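You operate a simulated robot arm through the tools that you are given. There is no shell and no other tool.

Carry out the task below with a simulated robot arm. There is one attempt and no reset: what you move stays moved.

## Task
Put things in order on the top of the workbench. At the end: the gold sleeve (marked "45") stands where the grey sleeve (marked "40") stood; the grey sleeve from the top of the workbench stands where the grey round brush stood; the grey round brush stands where the grey block stood; the grey block from the top of the workbench is on the white filter box (marked "WATER"); whatever was shut is shut again. Leave all else as you found it, and nothing knocked over.

The check looks at the end state, three seconds after you hand in, the way a careful person would. Anything else that was tipped, shoved, dropped, spilled or broken makes it a failure.

## Robot
A 6-joint arm with a two-finger parallel gripper, fixed in place. Base frame: the origin is at the foot of the arm, x ahead of it, y to its left, z up; the work surface is at about z = 0. Lengths are in cm, angles in rad, forces in N, time in s.
With the tool pointing down near the work surface it reaches from about 18 to 46 cm from the base axis. Its first joint turns from -1.222 to 1.222 rad. Payload 1.9 kg.
Tool frame: the origin (TCP) lies between the finger pads and is the grasp point; the fingertips stand 2.3 cm ahead of it; z points along the fingers, y is the line along which they close. The gripper opens to 9.4 cm. The fingers are 3.8 cm wide and 1 cm thick; the gripper's body (5.4 by 9.6 cm) begins 3.9 cm behind the TCP.
Orientation is that of the tool frame in the base frame, as a unit quaternion [w, x, y, z]. With the fingers straight down and closing along the base's y, the tool's x points along the base's -x, its y along +y and its z along -z.

## Interface
- The arm moves only by the tool jog_arm. Its argument "commands" is a list of rows, each a list of 7 numbers: the turn, a rotation vector about the tool's x, y, z in degrees, then the shift along the tool's x, y, z in cm, then the finger opening in cm, from 0 to 9.4. In form: [[rx, ry, rz, x, y, z, claw], ...]. A call has 1 to 20 rows; each row shifts and turns the commanded pose from where the row before left it, along the tool's axes as they then stand. Each row takes 0.2 s and may step no farther than 5 cm and 0.15 rad from the row before; otherwise, or with a gripper value out of range, the whole call is refused. Where a pose cannot be reached the arm comes as near as it can. A force on the tool above 40 N (or 10 N above the force at the start of the call, whichever is more), or a blocked arm, ends the call early, and 0.2 s more pass. Each finger travels about 10.8 cm/s and halts on what it meets, pressing with about 35 N; the grip force reading is that of the motor and also rises with nothing between the fingers. The clock runs only during rows and for 0.2 s after the last one: add rows that do not move to give the fingers time. The reply holds the time, the measured pose of the TCP, the force on the tool along the base axes, the opening and the grip force, in the units named above and with some noise, with the torque about the TCP (base axes, N m) and any sound that the robot's microphone picked up.
- Cameras (640 x 400 px; columns grow to the right, rows downward): "scene" is fixed at [4.91, 29.34, 44.92]; the picture's right is [-0.81, -0.59, 0.00], its down [-0.23, 0.31, -0.92] and it looks along [0.54, -0.75, -0.39] (base axes); focal length 227 px, centre (320, 200). "wrist" rides on the gripper at [8.6, 1.6, -7.4] in the tool frame; the picture's right is [-0.18, 0.98, 0.00], its down [-0.58, -0.11, -0.81] and it looks along [-0.79, -0.15, 0.59] (tool axes); focal length 243 px, centre (320, 200). There is no depth. A picture from a camera that has moved, and an enlarged one, comes with that camera's place and axes in the base frame and with its lens. The place of the scene camera against the robot may be out by one fixed shift of up to 1.8 cm in any direction.
- grab_frame(camera): a new picture of that camera. The clock stands still meanwhile.
- enlarge(camera, box): a new picture of the part [left, top, right, bottom] of that camera's present view, enlarged. The clock stands still meanwhile.
- hand_in(): hands the job in; it is judged then, once.

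Places have to be worked out from the pictures, the camera data and where the tool is seen. Open the gripper and draw the arm clear of the work before you hand the job in, unless the task says otherwise.

The tools are called after "Emit:" as name(argument=value, ...) on one line, values as JSON. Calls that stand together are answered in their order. jog_arm: Moves the arm, as the interface text tells. Its arguments: {"type":"object","properties":{"commands":{"type":"array","items":{"type":"array","items":{"type":"number"}}}},"required":["commands"]} The other tools are called the same way: grab_frame (camera) takes a picture; enlarge (camera, box) takes an enlarged picture of a part of a camera's view; hand_in () hands the job in.

At the start:

```text
t: 0.0
tool_pos: [28.14, 6.99, 36.08]
tool_rot: [0.001, 0.0, 1.0, 0.001]
force: [0.8, -0.6, 0.2]
wrist_torque: [-0.01, 0.02, 0.0]
finger_gap: 9.4
grip_force: 0.1
```

scene: 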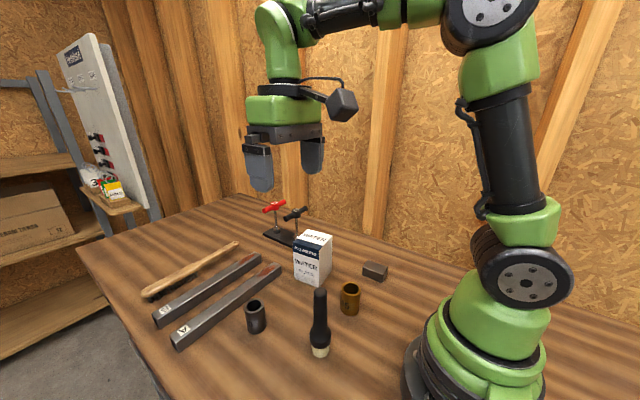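
wrist: 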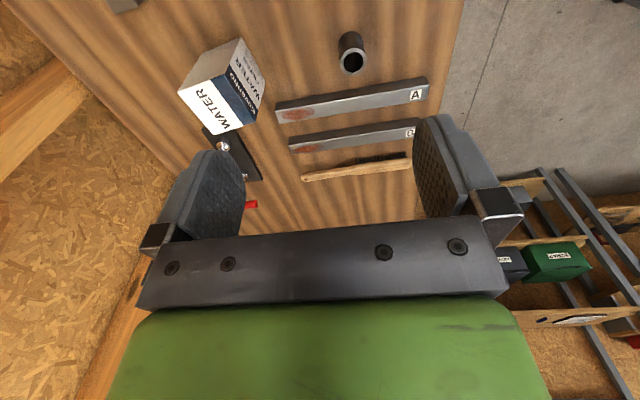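

I see the grey sleeve, gold sleeve, round brush (standing), grey block and the WATER box in the scene view. I'll take enlarged pictures to measure their places.

Emit:
enlarge(camera="scene", box=[220, 220, 420, 370])

Emit:
enlarge(camera="scene", box=[120, 180, 320, 360])

Emit:
enlarge(camera="wrist", box=[100, 0, 460, 220])

```text
2.67 times, centred on (320, 295) of scene
camera zoom: at [4.91, 29.34, 44.92], right [-0.81, -0.59, 0.0], down [-0.23, 0.31, -0.92], along [0.54, -0.75, -0.39], focal length 606 px, centre (320, -53)
```

zoom: 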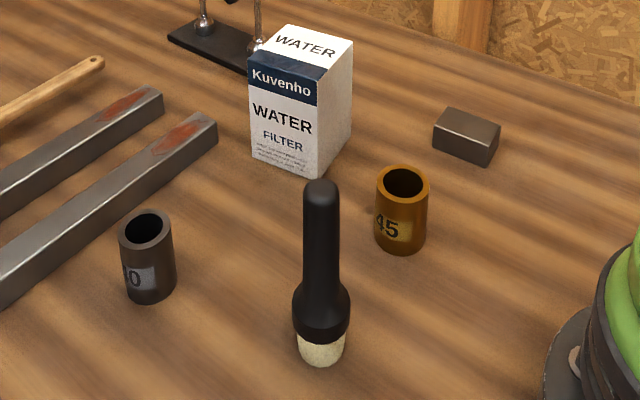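

```text
2.22 times, centred on (220, 270) of scene
camera zoom: at [4.91, 29.34, 44.92], right [-0.81, -0.59, 0.0], down [-0.23, 0.31, -0.92], along [0.54, -0.75, -0.39], focal length 505 px, centre (542, 44)
```

zoom: 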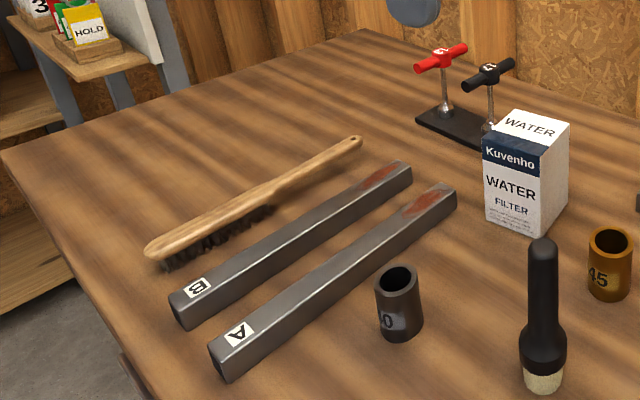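

```text
1.78 times, centred on (280, 110) of wrist
camera zoom: at [19.54, 8.49, 43.56], right [0.18, 0.98, 0.0], down [0.58, -0.11, 0.81], along [0.79, -0.15, -0.59], focal length 431 px, centre (391, 360)
```

zoom: 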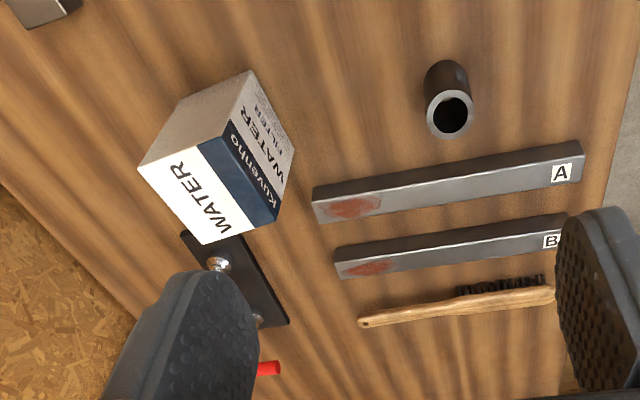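

Rough estimates from the scene camera: block about (22.4, -21.6), brush about (22.2, 5.2), gold sleeve about (22.4, -7.3), grey sleeve about (36.5, 9.5), and box centred near (37, -12) with its top around z=12.5. The arm is high and clear, so I'll move above the block and check its place with the wrist camera.

Emit:
jog_arm(commands=[[0, 0, 0, 0.72, -3.5, 1.75, 9.4], [0, 0, 0, 0.72, -3.5, 1.75, 9.4], [0, 0, 0, 0.72, -3.5, 1.75, 9.4], [0, 0, 0, 0.72, -3.5, 1.75, 9.4], [0, 0, 0, 0.72, -3.5, 1.75, 9.4], [0, 0, 0, 0.72, -3.5, 1.75, 9.4], [0, 0, 0, 0.72, -3.5, 1.75, 9.4], [0, 0, 0, 0.72, -3.5, 1.75, 9.4], [0, 0, 0, 0, 0, 0, 9.4], [0, 0, 0, 0, 0, 0, 9.4]])

Emit:
grab_frame(camera="wrist")

Emit:
grab_frame(camera="scene")

```text
t: 2.2
tool_pos: [22.4, -21.22, 22.08]
tool_rot: [0.001, 0.0, 1.0, 0.001]
force: [0.4, -0.3, 0.6]
wrist_torque: [-0.02, 0.0, 0.03]
finger_gap: 9.41
grip_force: 0.2
```

```text
taken
camera wrist: at [13.8, -19.58, 29.57], right [0.18, 0.98, 0.0], down [0.58, -0.11, 0.81], along [0.79, -0.15, -0.59], focal length 243 px, centre (320, 200)
```

wrist: 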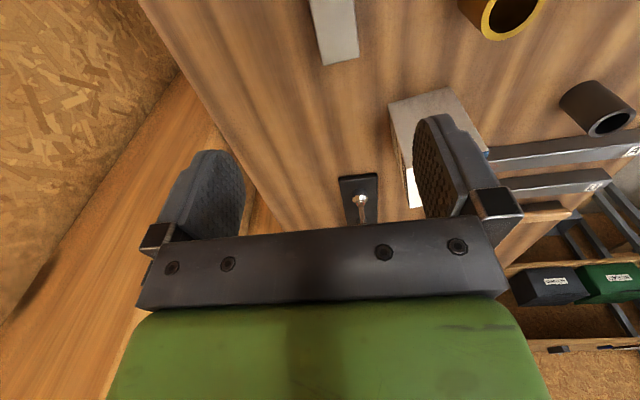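

```text
taken
```

scene: 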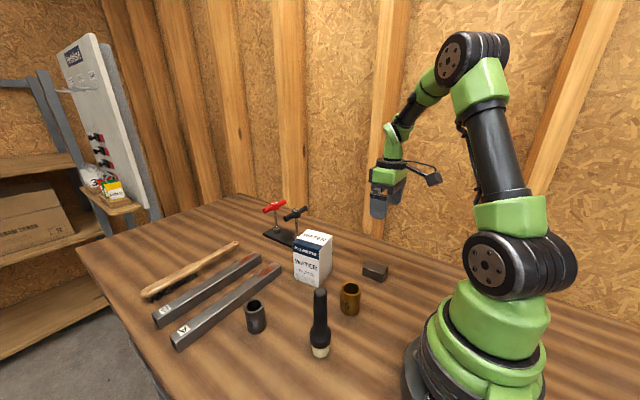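

The block's far end shows at the top of the wrist picture, near x≈26, y from -21.7 to -17.9, so its centre line is at about y=-19.8. I'll draw back 8 cm at the same height to see all of it.

Emit:
jog_arm(commands=[[0, 0, 0, 4, 0.7, 0, 9.4], [0, 0, 0, 4, 0.7, 0, 9.4], [0, 0, 0, 0, 0, 0, 9.4], [0, 0, 0, 0, 0, 0, 9.4]])

Emit:
grab_frame(camera="wrist")

Emit:
enlarge(camera="wrist", box=[260, 0, 420, 100])

```text
t: 3.2
tool_pos: [14.33, -19.71, 22.0]
tool_rot: [0.0, 0.0, 1.0, 0.0]
force: [0.5, 0.0, -0.4]
wrist_torque: [-0.02, 0.02, 0.04]
finger_gap: 9.41
grip_force: 0.1
```

```text
taken
camera wrist: at [5.69, -18.13, 29.47], right [0.18, 0.98, 0.0], down [0.58, -0.11, 0.81], along [0.79, -0.15, -0.59], focal length 243 px, centre (320, 200)
```

wrist: 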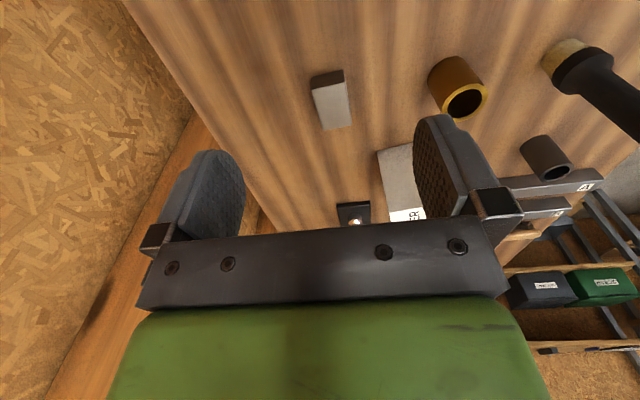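

```text
4.00 times, centred on (340, 50) of wrist
camera zoom: at [5.69, -18.13, 29.47], right [0.18, 0.98, 0.0], down [0.58, -0.11, 0.81], along [0.79, -0.15, -0.59], focal length 970 px, centre (240, 800)
```

zoom: 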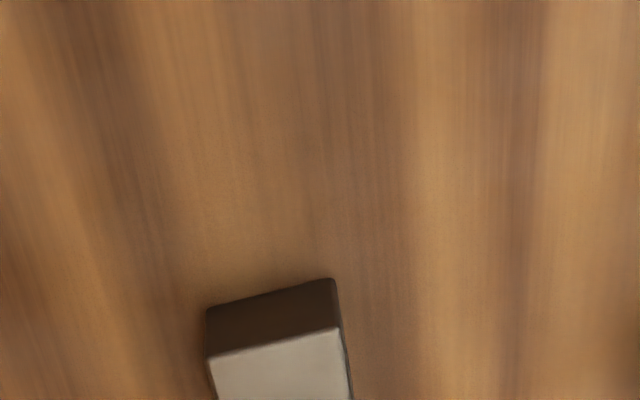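

This view takes in the block, gold sleeve, brush, grey sleeve and box together. I'll enlarge parts of it to measure.

Emit:
enlarge(camera="wrist", box=[290, 50, 418, 130])

Emit:
enlarge(camera="wrist", box=[400, 30, 640, 180])

Emit:
enlarge(camera="wrist", box=[300, 120, 460, 240])

```text
5.00 times, centred on (354, 90) of wrist
camera zoom: at [5.69, -18.13, 29.47], right [0.18, 0.98, 0.0], down [0.58, -0.11, 0.81], along [0.79, -0.15, -0.59], focal length 1213 px, centre (150, 750)
```

zoom: 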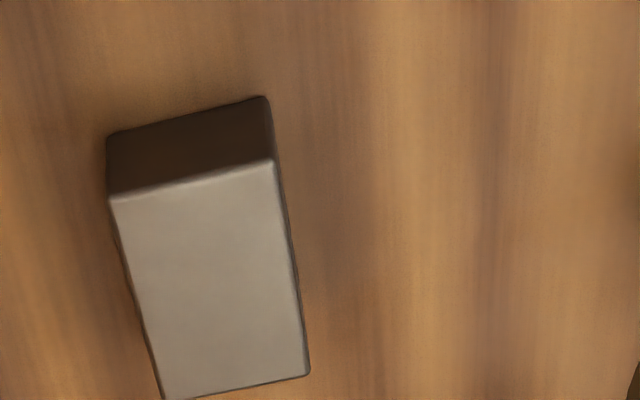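

```text
2.67 times, centred on (520, 105) of wrist
camera zoom: at [5.69, -18.13, 29.47], right [0.18, 0.98, 0.0], down [0.58, -0.11, 0.81], along [0.79, -0.15, -0.59], focal length 647 px, centre (-213, 453)
```

zoom: 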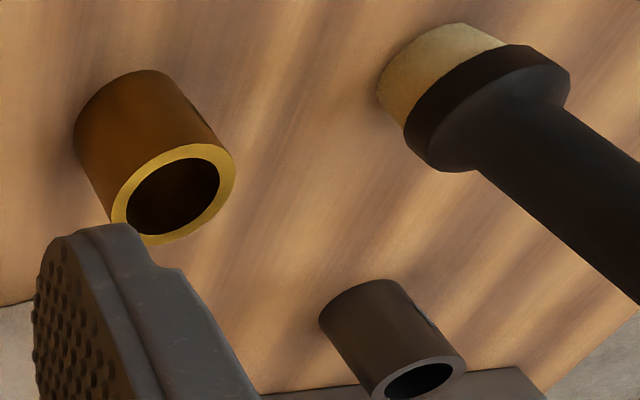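

```text
3.33 times, centred on (380, 180) of wrist
camera zoom: at [5.69, -18.13, 29.47], right [0.18, 0.98, 0.0], down [0.58, -0.11, 0.81], along [0.79, -0.15, -0.59], focal length 809 px, centre (120, 267)
```

zoom: 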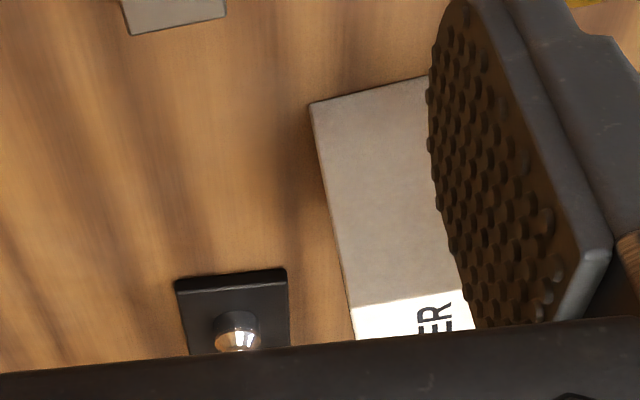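

Block measured at centre (23.07, -19.79), about 5.8 × 3.95 × 2.8 cm, turned about +3.3°. I'll go over it, turn the tool to match and come down to z≈10 to check.

Emit:
jog_arm(commands=[[0, 0, 0, -2.91, -0.03, 2, 8], [0, 0, 0, -2.91, -0.03, 2, 8], [0, 0, 0, -2.92, -0.02, 2, 7], [0, 0, 0, 0, 0, 3, 7], [0, 0, -3.3, 0, 0, 3, 7], [0, 0, 0, 0, 0, 0, 7], [0, 0, 0, 0, 0, 0, 7]])

Emit:
grab_frame(camera="wrist")

Emit:
enlarge(camera="scene", box=[330, 200, 450, 290])

```text
t: 4.8
tool_pos: [23.05, -19.78, 9.98]
tool_rot: [0.0, -0.029, 1.0, 0.001]
force: [-0.6, 0.6, -0.7]
wrist_torque: [0.01, -0.03, -0.03]
finger_gap: 6.99
grip_force: 0.0
```

```text
taken
camera wrist: at [14.39, -18.6, 17.53], right [0.13, 0.99, 0.0], down [0.59, -0.08, 0.81], along [0.8, -0.1, -0.59], focal length 243 px, centre (320, 200)
```

wrist: 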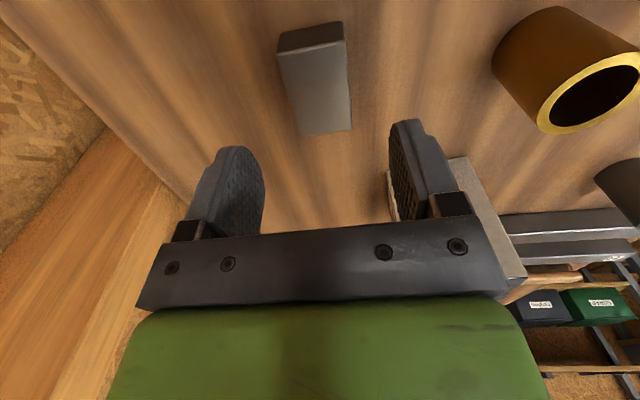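

```text
4.44 times, centred on (390, 245) of scene
camera zoom: at [4.91, 29.34, 44.92], right [-0.81, -0.59, 0.0], down [-0.23, 0.31, -0.92], along [0.54, -0.75, -0.39], focal length 1009 px, centre (9, 0)
```

zoom: 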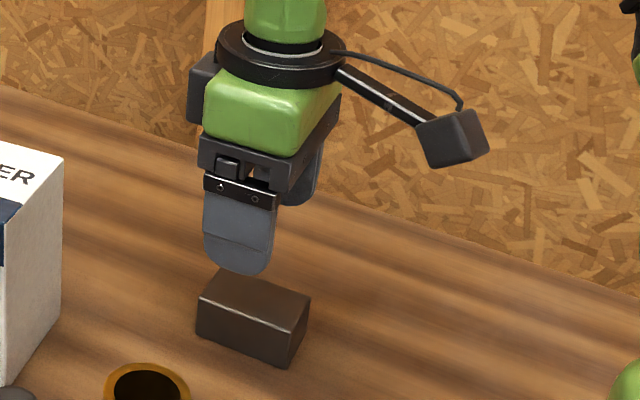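

The block's top-face centre lies at about (319, 96), against an expected (320, 97), so the tool is well lined up. I'll come down to z≈2.8 and close.

Emit:
jog_arm(commands=[[0, 0, 0, 0, 0, 2.5, 7], [0, 0, 0, 0, 0, 2.5, 7], [0, 0, 0, 0, 0, 1.5, 7], [0, 0, 0, 0, 0, 0.68, 7], [0, 0, 0, 0, 0, 0, 7], [0, 0, 0, 0, 0, 0, 7]])

Emit:
grab_frame(camera="wrist")

```text
t: 6.2
tool_pos: [23.06, -19.89, 2.78]
tool_rot: [0.0, -0.028, 1.0, 0.001]
force: [0.0, 0.4, -0.1]
wrist_torque: [-0.03, 0.01, 0.0]
finger_gap: 7.0
grip_force: 0.0
```

```text
taken
camera wrist: at [14.33, -18.7, 10.32], right [0.13, 0.99, 0.0], down [0.59, -0.08, 0.81], along [0.8, -0.1, -0.59], focal length 243 px, centre (320, 200)
```

wrist: 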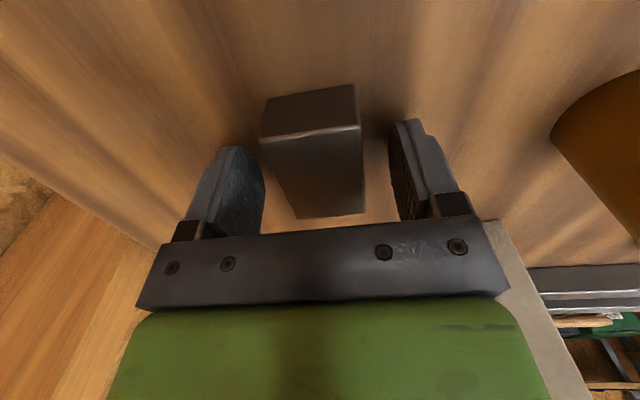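

Block sits centred between the pads. I'll close gently on it.

Emit:
jog_arm(commands=[[0, 0, 0, 0, 0, 0, 5.5], [0, 0, 0, 0, 0, 0, 4.5], [0, 0, 0, 0, 0, 0, 3.5], [0, 0, 0, 0, 0, 0, 2.5], [0, 0, 0, 0, 0, 0, 2.5], [0, 0, 0, 0, 0, 0, 2.5]])

Emit:
grab_frame(camera="wrist")

```text
t: 7.6
tool_pos: [23.0, -19.77, 2.69]
tool_rot: [0.0, -0.028, 1.0, 0.0]
force: [-1.8, 2.6, 2.9]
wrist_torque: [-0.09, 0.15, -0.09]
finger_gap: 3.98
grip_force: 34.9
```

```text
taken
camera wrist: at [14.32, -18.69, 10.33], right [0.13, 0.99, 0.0], down [0.59, -0.08, 0.81], along [0.8, -0.1, -0.59], focal length 243 px, centre (320, 200)
```

wrist: 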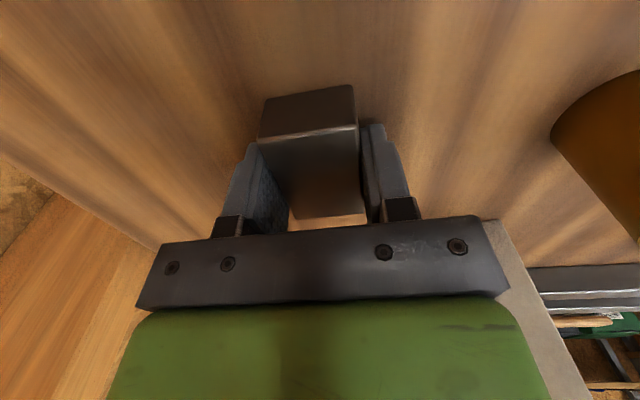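

The grip reads 3.98 cm at 35 N, so the block is held, and I record its place as about (23.05, -19.8). I'll lift straight up to z≈24 and then look at the box.

Emit:
jog_arm(commands=[[0, 0, 0, 0, 0, -1, 2.5], [0, 0, 0, 0, 0, -3, 2.5], [0, 0, 0, 0, 0, -4, 2.5], [0, 0, 0, 0, 0, -4, 2.5], [0, 0, 0, 0, 0, -4, 2.5], [0, 0, 0, 0, 0, -4, 2.5], [0, 0, 0, 0, 0, -1.2, 2.5], [0, 0, 3.3, 0, 0, 0, 2.5], [0, 0, 0, 0, 0, 0, 2.5], [0, 0, 0, 0, 0, 0, 2.5]])

Emit:
grab_frame(camera="wrist")

Emit:
grab_frame(camera="scene")

```text
t: 9.8
tool_pos: [23.25, -19.75, 24.1]
tool_rot: [0.0, 0.001, 1.0, 0.001]
force: [-0.7, -0.1, -7.3]
wrist_torque: [0.02, -0.04, -0.04]
finger_gap: 3.95
grip_force: 34.7
```

```text
taken
camera wrist: at [14.57, -18.11, 31.54], right [0.19, 0.98, 0.0], down [0.58, -0.11, 0.81], along [0.79, -0.15, -0.59], focal length 243 px, centre (320, 200)
```

wrist: 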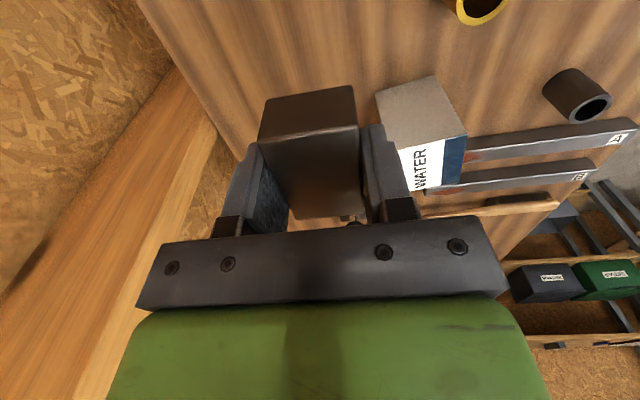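

```text
taken
```

scene: 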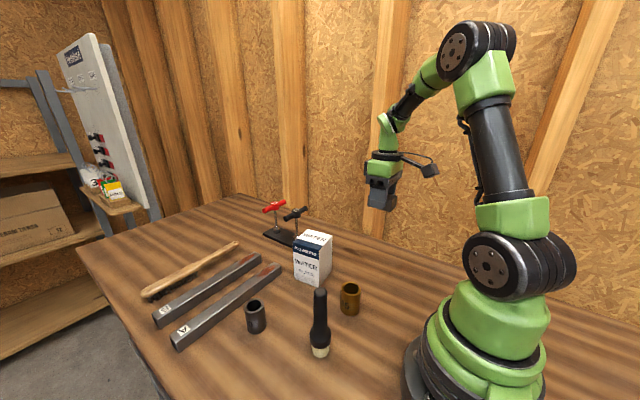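

The block is held (weight about 7 N). I'll enlarge the box and the sleeves in this wrist view to measure them.

Emit:
enlarge(camera="wrist", box=[360, 60, 488, 140])

Emit:
enlarge(camera="wrist", box=[360, 120, 488, 200])

Emit:
enlarge(camera="wrist", box=[512, 50, 640, 150])

Emit:
enlarge(camera="scene", box=[270, 215, 370, 295])

```text
5.00 times, centred on (424, 100) of wrist
camera zoom: at [14.57, -18.11, 31.54], right [0.19, 0.98, 0.0], down [0.58, -0.11, 0.81], along [0.79, -0.15, -0.59], focal length 1213 px, centre (-200, 700)
```

zoom: 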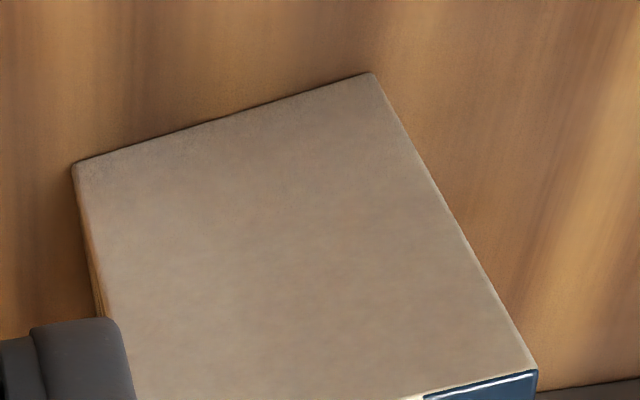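

```text
5.00 times, centred on (424, 160) of wrist
camera zoom: at [14.57, -18.11, 31.54], right [0.19, 0.98, 0.0], down [0.58, -0.11, 0.81], along [0.79, -0.15, -0.59], focal length 1213 px, centre (-200, 400)
```

zoom: 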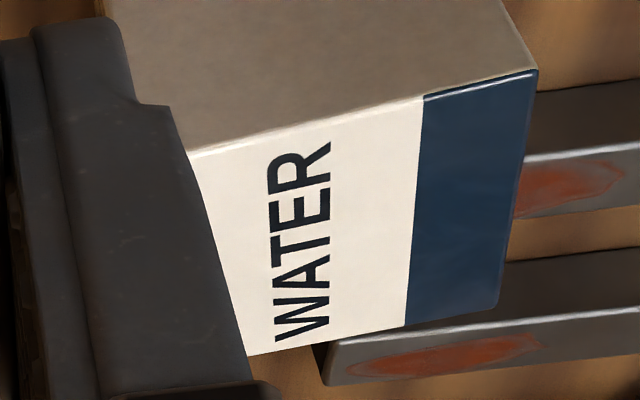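

```text
4.00 times, centred on (576, 100) of wrist
camera zoom: at [14.57, -18.11, 31.54], right [0.19, 0.98, 0.0], down [0.58, -0.11, 0.81], along [0.79, -0.15, -0.59], focal length 970 px, centre (-704, 600)
```

zoom: 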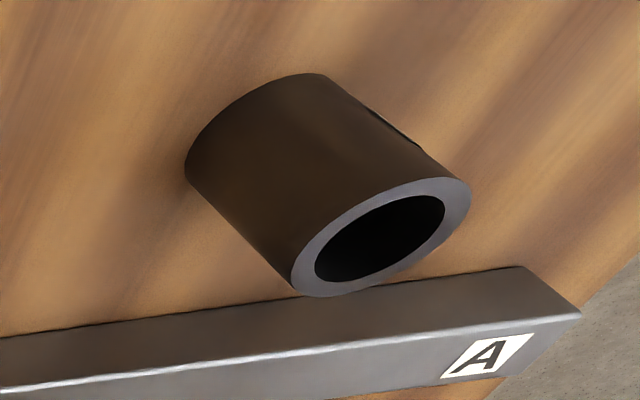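

```text
5.00 times, centred on (320, 255) of scene
camera zoom: at [4.92, 29.34, 44.92], right [-0.81, -0.59, 0.0], down [-0.23, 0.31, -0.92], along [0.54, -0.75, -0.39], focal length 1135 px, centre (320, -75)
```

zoom: 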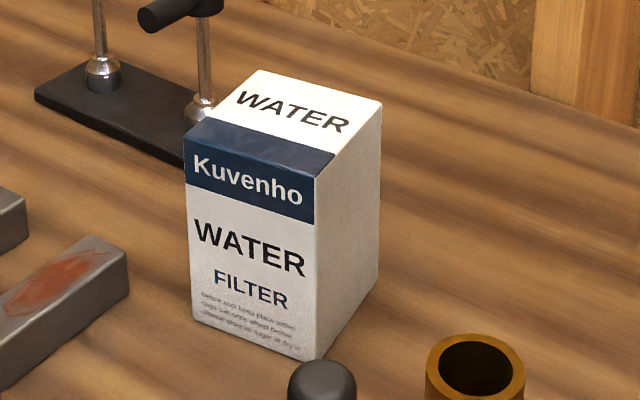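

Box measured from the wrist: a square of about 7.65 cm, 11.87 cm tall, turned +8.8°, centred at (37.15, -9.73). I'll carry the block over it at z≈24 and turn to match.

Emit:
jog_arm(commands=[[0, 0, 0, -2.82, 2.01, 0, 2.5], [0, 0, 0, -2.82, 2.01, 0, 2.5], [0, 0, 0, -2.82, 2.01, 0, 2.5], [0, 0, 0, -2.82, 2.01, 0, 2.5], [0, 0, 0, -2.82, 2.01, 0, 2.5], [0, 0, -4.4, 0, 0, 1.5, 2.5], [0, 0, -4.4, 0, 0, 1.5, 2.5], [0, 0, 0, 0, 0, 1, 2.5], [0, 0, 0, 0, 0, 0, 2.5], [0, 0, 0, 0, 0, 0, 2.5]])

Emit:
grab_frame(camera="wrist")

Emit:
enlarge(camera="scene", box=[250, 160, 410, 290])

```text
t: 12.0
tool_pos: [37.27, -9.82, 20.16]
tool_rot: [0.0, -0.076, 0.997, 0.001]
force: [0.3, 0.2, -5.0]
wrist_torque: [-0.01, -0.02, -0.03]
finger_gap: 4.0
grip_force: 35.3
```

```text
taken
camera wrist: at [28.44, -9.5, 27.71], right [0.03, 1.0, 0.0], down [0.59, -0.02, 0.81], along [0.81, -0.03, -0.59], focal length 243 px, centre (320, 200)
```

wrist: 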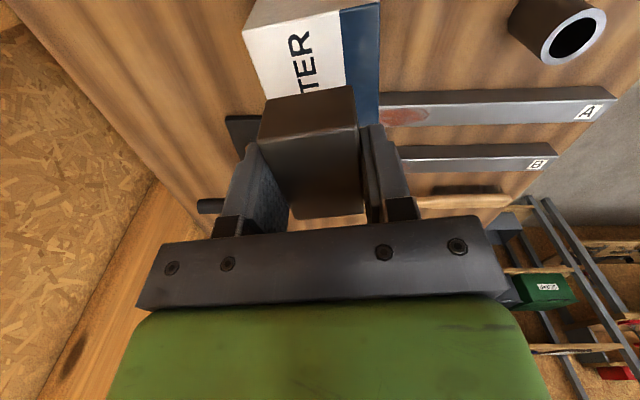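

```text
3.08 times, centred on (330, 225) of scene
camera zoom: at [4.92, 29.34, 44.92], right [-0.81, -0.59, 0.0], down [-0.23, 0.31, -0.92], along [0.54, -0.75, -0.39], focal length 699 px, centre (289, 123)
```

zoom: 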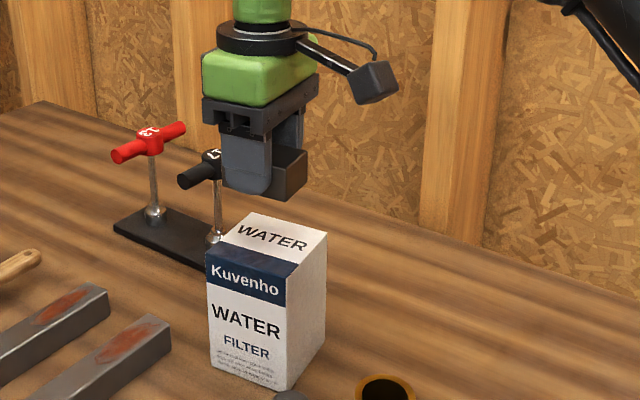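

Box corners recomputed from here give a centre of about (36.9, -9.7), so the block is well over it. I'll lower to just above the top.

Emit:
jog_arm(commands=[[0, 0, 0, 0, 0, 2, 2.5], [0, 0, 0, 0, 0, 2, 2.5], [0, 0, 0, 0, 0, 1, 2.5], [0, 0, 0, 0, 0, 0, 2.5], [0, 0, 0, 0, 0, 0, 2.5]])

Emit:
enlarge(camera="scene", box=[270, 180, 370, 260])

Emit:
grab_frame(camera="wrist")

```text
t: 13.2
tool_pos: [37.29, -9.76, 15.06]
tool_rot: [0.0, -0.077, 0.997, 0.0]
force: [-0.2, 0.3, -6.3]
wrist_torque: [0.0, -0.01, -0.02]
finger_gap: 3.98
grip_force: 35.2
```

```text
5.00 times, centred on (320, 220) of scene
camera zoom: at [4.92, 29.34, 44.92], right [-0.81, -0.59, 0.0], down [-0.23, 0.31, -0.92], along [0.54, -0.75, -0.39], focal length 1135 px, centre (320, 100)
```

zoom: 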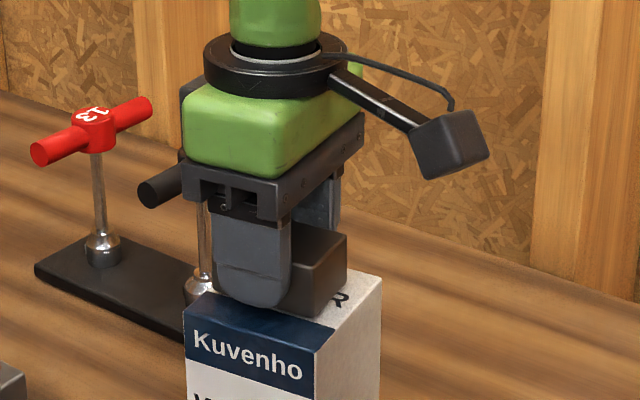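

```text
taken
camera wrist: at [28.52, -9.45, 22.59], right [0.03, 1.0, 0.0], down [0.59, -0.02, 0.81], along [0.81, -0.03, -0.59], focal length 243 px, centre (320, 200)
```

wrist: 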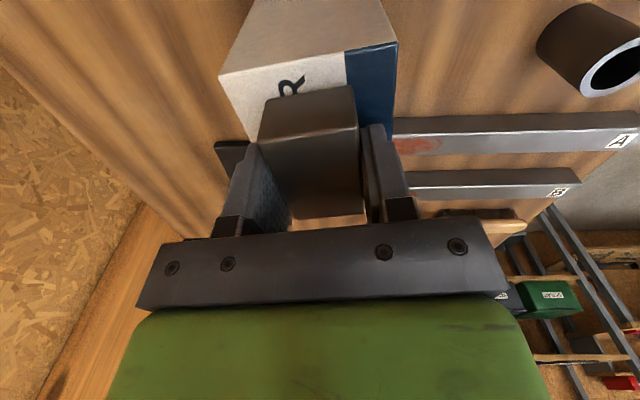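

The block's underside looks to be a few mm above the box, centred with a margin all around. I'll lower in small steps and watch the force.

Emit:
jog_arm(commands=[[0, 0, 0, 0, 0, 0.2, 2.5], [0, 0, 0, 0, 0, 0, 2.5], [0, 0, 0, 0, 0, 0.1, 2.5], [0, 0, 0, 0, 0, 0, 2.5]])

```text
t: 14.2
tool_pos: [37.35, -9.75, 14.76]
tool_rot: [0.001, -0.076, 0.997, 0.0]
force: [-5.6, -0.3, 15.3]
wrist_torque: [-0.17, 0.71, -0.01]
finger_gap: 3.98
grip_force: 35.1
```

Contact shows at about z=14.8 (force now +15 N). I'll ease up 0.1 cm to take the pressure off and read again before letting go.

Emit:
jog_arm(commands=[[0, 0, 0, 0, 0, -0.08, 2.5], [0, 0, 0, 0, 0, 0, 2.5]])

Emit:
enlarge(camera="scene", box=[280, 200, 360, 264])

```text
t: 14.8
tool_pos: [37.34, -9.84, 14.69]
tool_rot: [0.001, -0.077, 0.997, 0.0]
force: [-3.9, -7.4, 13.0]
wrist_torque: [-0.25, 0.62, 0.17]
finger_gap: 3.99
grip_force: 35.2
```

```text
6.25 times, centred on (320, 232) of scene
camera zoom: at [4.91, 29.34, 44.92], right [-0.81, -0.59, 0.0], down [-0.23, 0.31, -0.92], along [0.54, -0.75, -0.39], focal length 1419 px, centre (320, 0)
```

zoom: 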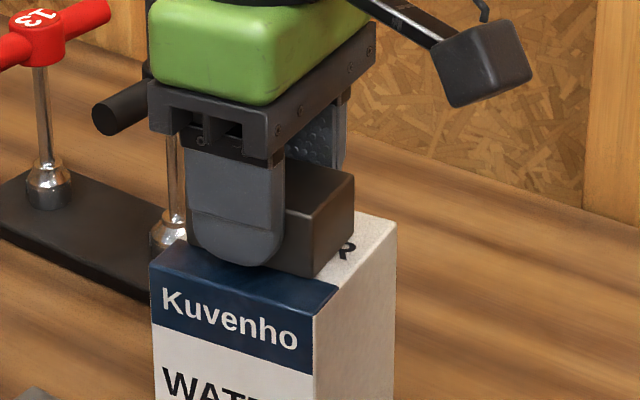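

There is still about 13 N of contact, so I'll ease up another 0.1 cm and read.

Emit:
jog_arm(commands=[[0, 0, 0, 0, 0, -0.1, 2.5], [0, 0, 0, 0, 0, 0, 2.5], [0, 0, 0, 0, 0, 0, 2.5]])

```text
t: 15.6
tool_pos: [37.34, -9.86, 14.84]
tool_rot: [-0.001, -0.076, 0.997, 0.001]
force: [0.9, 0.2, -5.3]
wrist_torque: [0.02, -0.04, 0.04]
finger_gap: 3.98
grip_force: 35.3
```

That is clear of the box again (force -5.3 N), so contact is just below here. I'll lower 0.08 cm and let go slowly.

Emit:
jog_arm(commands=[[0, 0, 0, 0, 0, 0.08, 2.5], [0, 0, 0, 0, 0, 0, 2.5], [0, 0, 0, 0, 0, 0, 3.6], [0, 0, 0, 0, 0, 0, 4.0], [0, 0, 0, 0, 0, 0, 4.3], [0, 0, 0, 0, 0, 0, 4.8], [0, 0, 0, 0, 0, 0, 5.5], [0, 0, 0, 0, 0, 0, 6.0], [0, 0, 0, 0, 0, 0, 6.0]])

Emit:
grab_frame(camera="wrist")

Emit:
enlarge(camera="scene", box=[280, 200, 360, 264])

```text
t: 17.6
tool_pos: [37.25, -9.77, 14.88]
tool_rot: [0.0, -0.077, 0.997, 0.001]
force: [-0.4, 0.2, -0.2]
wrist_torque: [0.03, 0.02, 0.03]
finger_gap: 6.02
grip_force: 0.0
```

```text
taken
camera wrist: at [28.5, -9.45, 22.29], right [0.03, 1.0, 0.0], down [0.59, -0.02, 0.81], along [0.81, -0.03, -0.59], focal length 243 px, centre (320, 200)
```

wrist: 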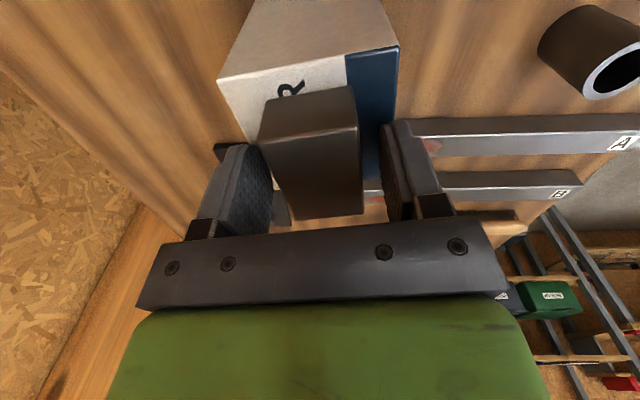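

```text
6.25 times, centred on (320, 232) of scene
camera zoom: at [4.91, 29.34, 44.92], right [-0.81, -0.59, 0.0], down [-0.23, 0.31, -0.92], along [0.54, -0.75, -0.39], focal length 1419 px, centre (320, 0)
```

zoom: 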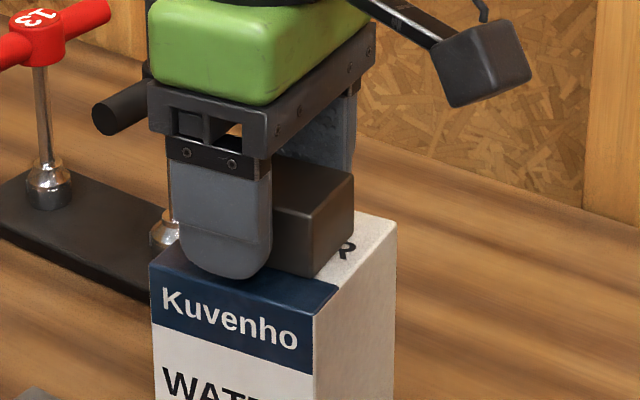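

The block now rests flat on the box and the fingers are clear of it. I'll rise straight up, undo the yaw, and go to a viewing place behind the brush.

Emit:
jog_arm(commands=[[0, 0, 0, 0, 0, -1, 6], [0, 0, 0, 0, 0, -2, 6], [0, 0, 0, 0, 0, -4, 6], [0, 0, 0, 0, 0, -4, 6], [0, 0, 4.4, 0, 0, 0, 6], [0, 0, 4.4, 0, 0, 0, 6], [0, 0, 0, 2.743, 2.286, 0, 6], [0, 0, 0, 2.743, 2.286, 0, 6], [0, 0, 0, 2.743, 2.286, 0, 6], [0, 0, 0, 2.743, 2.286, 0, 6], [0, 0, 0, 2.743, 2.286, 0, 6], [0, 0, 0, 2.743, 2.286, 0, 6], [0, 0, 0, 2.743, 2.286, 0, 6], [0, 0, 0, 0, 0, 0, 6], [0, 0, 0, 0, 0, 0, 6]])

Emit:
grab_frame(camera="wrist")

Emit:
grab_frame(camera="scene")

```text
t: 20.8
tool_pos: [18.01, 6.3, 25.69]
tool_rot: [0.0, 0.001, 1.0, 0.002]
force: [0.3, -0.6, 0.0]
wrist_torque: [-0.01, 0.01, 0.01]
finger_gap: 6.0
grip_force: 0.1
```

```text
taken
camera wrist: at [9.4, 7.91, 33.27], right [0.18, 0.98, 0.0], down [0.58, -0.11, 0.81], along [0.79, -0.15, -0.59], focal length 243 px, centre (320, 200)
```

wrist: 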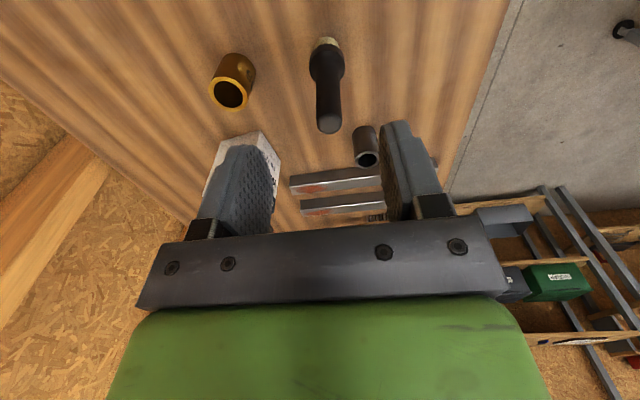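

```text
taken
```

scene: 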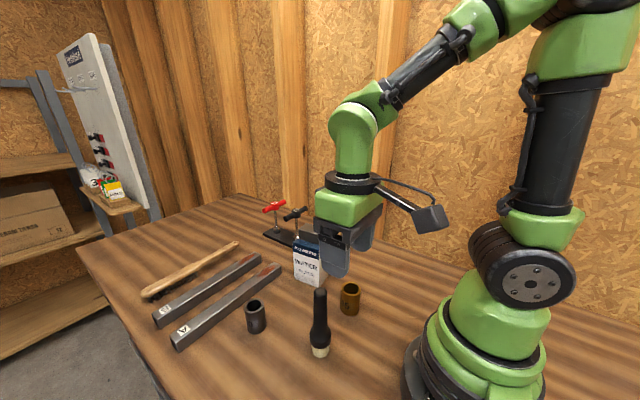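

The brush, gold sleeve and grey sleeve are all in view. I'll enlarge them to measure.

Emit:
enlarge(camera="wrist", box=[280, 20, 408, 100])

Emit:
enlarge(camera="wrist", box=[280, 70, 408, 150])

Emit:
enlarge(camera="wrist", box=[180, 40, 308, 120])

Emit:
enlarge(camera="wrist", box=[320, 110, 400, 180])

```text
5.00 times, centred on (344, 60) of wrist
camera zoom: at [9.4, 7.91, 33.27], right [0.18, 0.98, 0.0], down [0.58, -0.11, 0.81], along [0.79, -0.15, -0.59], focal length 1213 px, centre (200, 900)
```

zoom: 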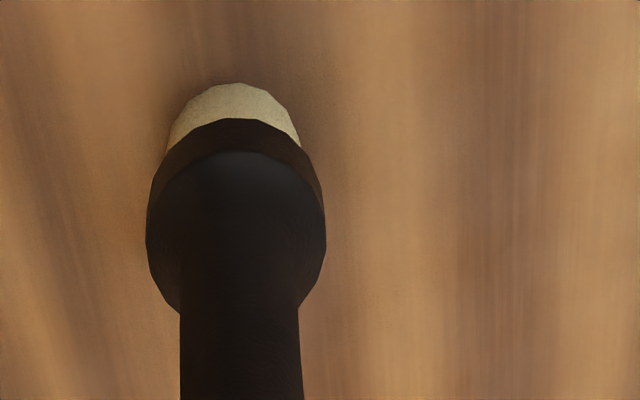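

```text
5.00 times, centred on (344, 110) of wrist
camera zoom: at [9.4, 7.91, 33.27], right [0.18, 0.98, 0.0], down [0.58, -0.11, 0.81], along [0.79, -0.15, -0.59], focal length 1213 px, centre (200, 650)
```

zoom: 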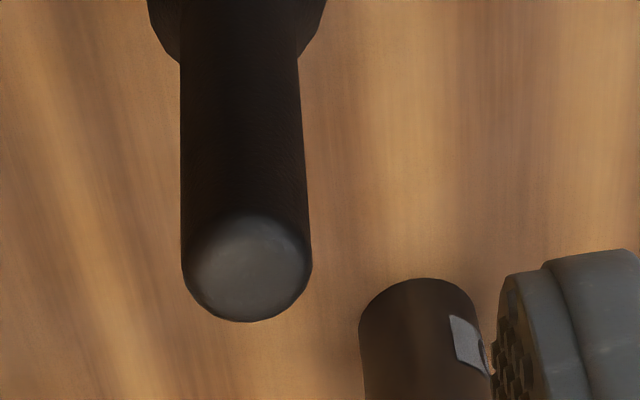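

```text
5.00 times, centred on (244, 80) of wrist
camera zoom: at [9.4, 7.91, 33.27], right [0.18, 0.98, 0.0], down [0.58, -0.11, 0.81], along [0.79, -0.15, -0.59], focal length 1213 px, centre (700, 800)
```

zoom: 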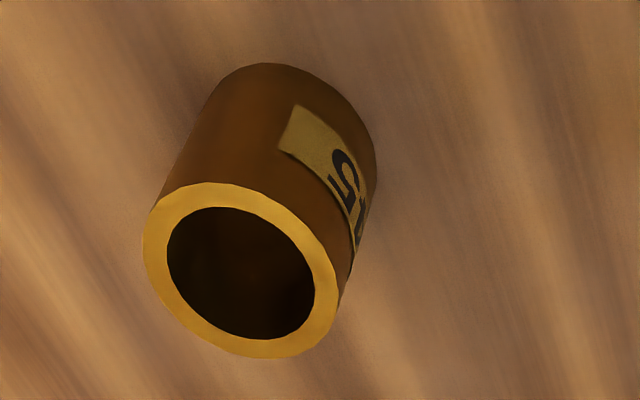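

```text
5.71 times, centred on (360, 145) of wrist
camera zoom: at [9.4, 7.91, 33.27], right [0.18, 0.98, 0.0], down [0.58, -0.11, 0.81], along [0.79, -0.15, -0.59], focal length 1386 px, centre (91, 514)
```

zoom: 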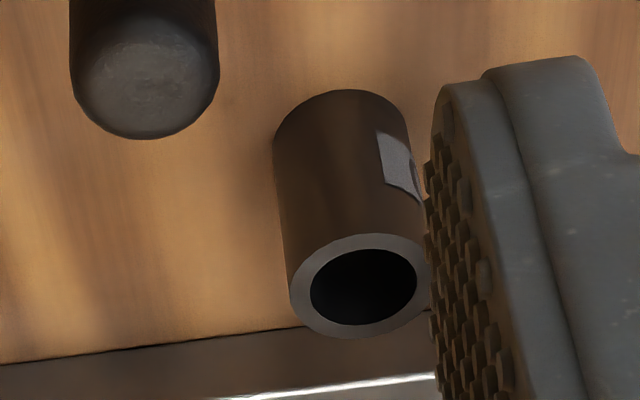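

Brush measured upright at (22.72, 6.28), about 15.3 cm tall, with a 2.3 cm handle. I'll go above it at z≈20 and check the alignment before coming down around the handle.

Emit:
jog_arm(commands=[[0, 0, 0, -2.35, 0, 0, 6], [0, 0, 0, -2.35, 0, 0, 6], [0, 0, 0, 0, 0, 2.5, 6], [0, 0, 0, 0, 0, 2.5, 6], [0, 0, 0, 0, 0, 0, 6], [0, 0, 0, 0, 0, 0, 6]])

Emit:
grab_frame(camera="wrist")

Emit:
enlarge(camera="scene", box=[240, 180, 400, 370])

```text
t: 22.2
tool_pos: [22.74, 6.09, 20.87]
tool_rot: [0.0, 0.0, 1.0, 0.001]
force: [-0.2, -0.3, -0.6]
wrist_torque: [0.04, 0.04, 0.02]
finger_gap: 5.97
grip_force: 0.0
```

```text
taken
camera wrist: at [14.15, 7.85, 28.31], right [0.18, 0.98, 0.0], down [0.58, -0.11, 0.81], along [0.79, -0.15, -0.59], focal length 243 px, centre (320, 200)
```

wrist: 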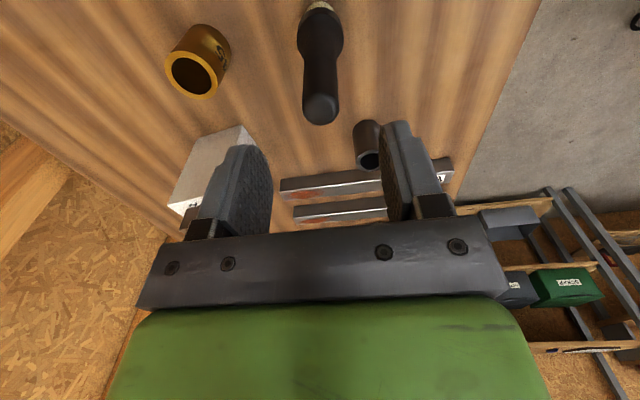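

```text
2.11 times, centred on (320, 275) of scene
camera zoom: at [4.91, 29.34, 44.92], right [-0.81, -0.59, 0.0], down [-0.23, 0.31, -0.92], along [0.54, -0.75, -0.39], focal length 478 px, centre (320, 42)
```

zoom: 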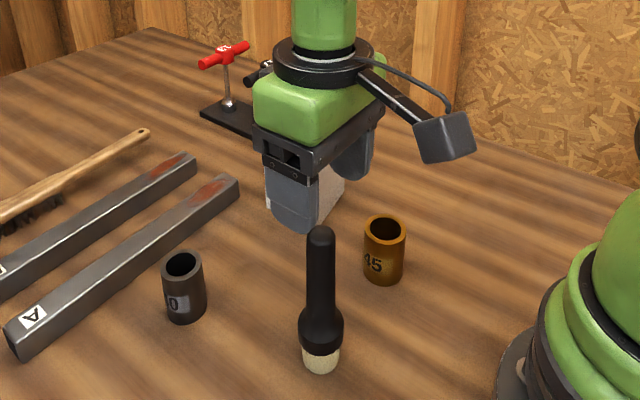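

The brush cap lies at about (320, 107), against an expected (320, 108), so alignment is good. I'll come down around the handle to z≈12.2.

Emit:
jog_arm(commands=[[0, 0, 0, 0, 0, 2.5, 6], [0, 0, 0, 0, 0, 2.5, 6], [0, 0, 0, 0, 0, 2, 6], [0, 0, 0, 0, 0, 1.6, 6], [0, 0, 0, 0, 0, 0, 6], [0, 0, 0, 0, 0, 0, 6]])

Emit:
grab_frame(camera="wrist")

Emit:
enlarge(camera="scene", box=[270, 250, 370, 370])

```text
t: 23.6
tool_pos: [22.92, 6.37, 12.24]
tool_rot: [0.0, 0.001, 1.0, 0.001]
force: [-0.2, 0.3, 0.6]
wrist_torque: [-0.03, -0.01, 0.02]
finger_gap: 5.99
grip_force: 0.1
```

```text
taken
camera wrist: at [14.21, 7.93, 19.74], right [0.18, 0.98, 0.0], down [0.58, -0.11, 0.81], along [0.79, -0.15, -0.59], focal length 243 px, centre (320, 200)
```

wrist: 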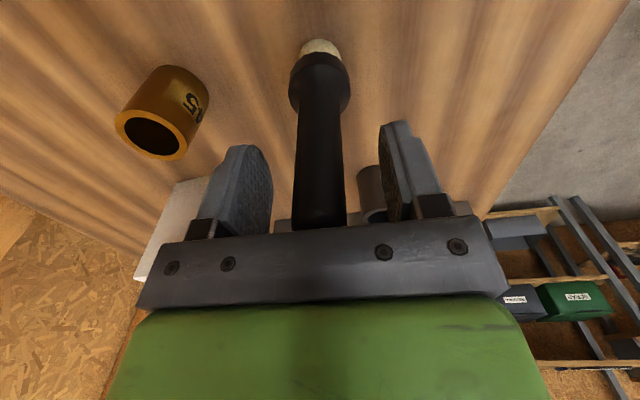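

```text
3.33 times, centred on (320, 310) of scene
camera zoom: at [4.91, 29.34, 44.92], right [-0.81, -0.59, 0.0], down [-0.23, 0.31, -0.92], along [0.54, -0.75, -0.39], focal length 757 px, centre (320, -167)
```

zoom: 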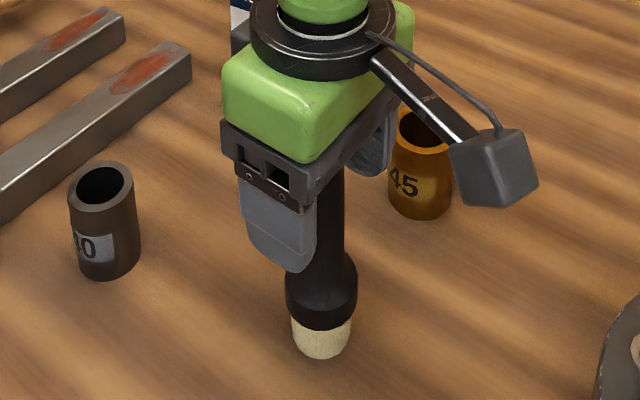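

The handle is centred between the pads. I'll close slowly on it.

Emit:
jog_arm(commands=[[0, 0, 0, 0, 0, 0, 4.5], [0, 0, 0, 0, 0, 0, 3.5], [0, 0, 0, 0, 0, 0, 3], [0, 0, 0, 0, 0, 0, 2.6], [0, 0, 0, 0, 0, 0, 2.2], [0, 0, 0, 0, 0, 0, 1.5], [0, 0, 0, 0, 0, 0, 1.2], [0, 0, 0, 0, 0, 0, 1.2]])

Emit:
grab_frame(camera="wrist")

Emit:
enlarge(camera="scene", box=[270, 250, 370, 370])

```text
t: 25.4
tool_pos: [22.95, 6.21, 12.25]
tool_rot: [-0.001, 0.001, 1.0, 0.0]
force: [0.0, -0.5, 0.6]
wrist_torque: [0.03, 0.02, 0.0]
finger_gap: 2.34
grip_force: 34.6
```

```text
taken
camera wrist: at [14.21, 7.93, 19.75], right [0.18, 0.98, 0.0], down [0.58, -0.11, 0.81], along [0.79, -0.15, -0.59], focal length 243 px, centre (320, 200)
```

wrist: 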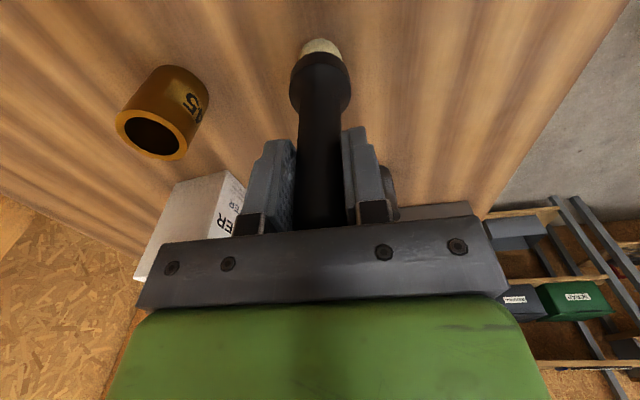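

```text
3.33 times, centred on (320, 310) of scene
camera zoom: at [4.91, 29.34, 44.92], right [-0.81, -0.59, 0.0], down [-0.23, 0.31, -0.92], along [0.54, -0.75, -0.39], focal length 757 px, centre (320, -167)
```

zoom: 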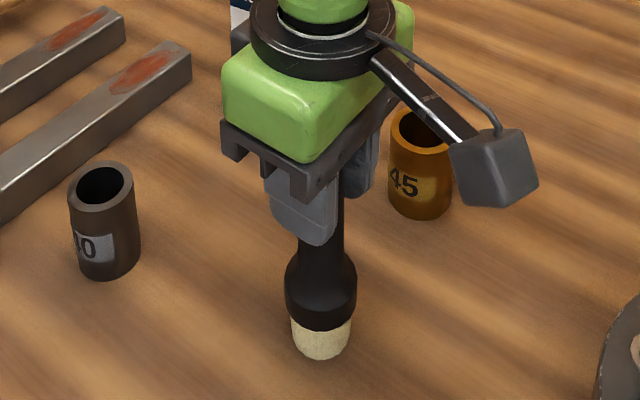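

The handle is gripped (2.34 cm, 35 N), and I record the brush's place as about (22.82, 6.27). I'll lift it 12 cm straight up and check.

Emit:
jog_arm(commands=[[0, 0, 0, 0, 0, -0.5, 1.2], [0, 0, 0, 0, 0, -1.5, 1.2], [0, 0, 0, 0, 0, -2.5, 1.2], [0, 0, 0, 0, 0, -2.5, 1.2], [0, 0, 0, 0, 0, -2.5, 1.2], [0, 0, 0, 0, 0, -2.0, 1.2], [0, 0, 0, 0, 0, -0.5, 1.2], [0, 0, 0, 0, 0, 0, 1.2], [0, 0, 0, 0, 0, 0, 1.2]])

Emit:
enlarge(camera="scene", box=[240, 170, 400, 370])

Emit:
grab_frame(camera="wrist")

```text
t: 27.4
tool_pos: [22.76, 6.3, 24.28]
tool_rot: [0.0, 0.0, 1.0, 0.001]
force: [-0.4, -0.6, -0.9]
wrist_torque: [0.04, 0.01, -0.01]
finger_gap: 2.36
grip_force: 34.9
```

```text
2.00 times, centred on (320, 270) of scene
camera zoom: at [4.91, 29.34, 44.92], right [-0.81, -0.59, 0.0], down [-0.23, 0.31, -0.92], along [0.54, -0.75, -0.39], focal length 454 px, centre (320, 60)
```

zoom: 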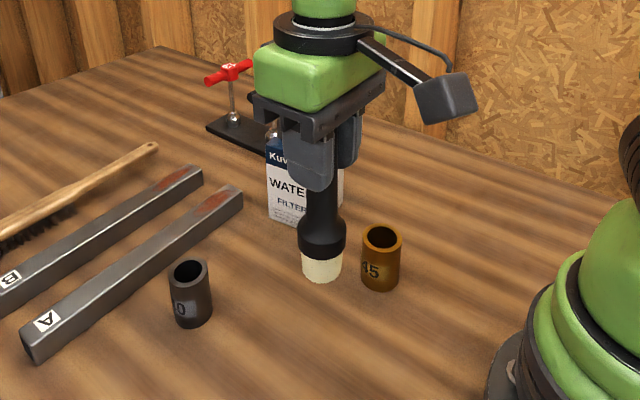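

```text
taken
camera wrist: at [14.08, 7.89, 31.82], right [0.18, 0.98, 0.0], down [0.58, -0.11, 0.81], along [0.79, -0.15, -0.59], focal length 243 px, centre (320, 200)
```

wrist: 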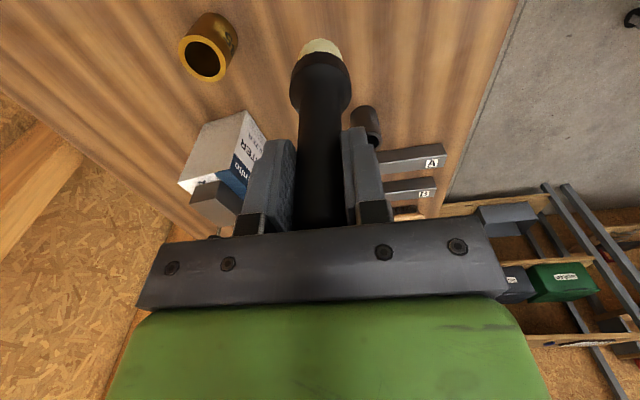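

The brush hangs straight. I'll carry it across at this height (its foot is about 12 cm up, well above the gold sleeve) to the block's former place.

Emit:
jog_arm(commands=[[0, 0, 0, -0.03, -1.5, 0, 1.2], [0, 0, 0, -0.03, -3.26, 0, 1.2], [0, 0, 0, -0.03, -3.26, 0, 1.2], [0, 0, 0, -0.03, -3.26, 0, 1.2], [0, 0, 0, -0.03, -3.26, 0, 1.2], [0, 0, 0, -0.03, -3.26, 0, 1.2], [0, 0, 0, -0.03, -3.26, 0, 1.2], [0, 0, 0, -0.03, -3.26, 0, 1.2], [0, 0, 0, -0.0, -1.75, 0, 1.2], [0, 0, 0, 0, 0, 0, 1.2], [0, 0, 0, 0, 0, 0, 1.2]])

Emit:
grab_frame(camera="wrist")

```text
t: 29.8
tool_pos: [22.94, -19.79, 24.27]
tool_rot: [0.0, 0.0, 1.0, 0.0]
force: [-0.3, 0.4, -2.0]
wrist_torque: [-0.01, -0.02, 0.01]
finger_gap: 2.34
grip_force: 34.6
```

```text
taken
camera wrist: at [14.23, -18.14, 31.88], right [0.18, 0.98, 0.0], down [0.58, -0.11, 0.81], along [0.79, -0.15, -0.59], focal length 243 px, centre (320, 200)
```

wrist: 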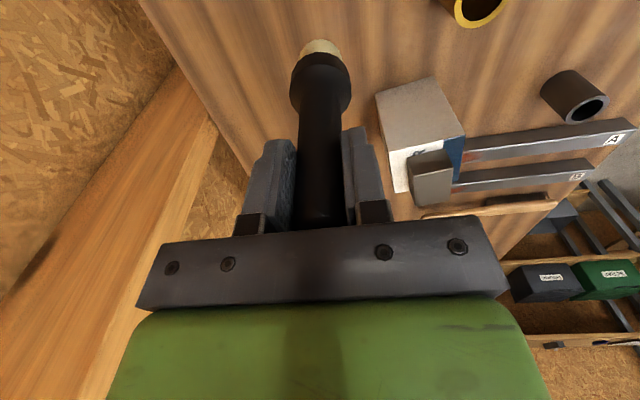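

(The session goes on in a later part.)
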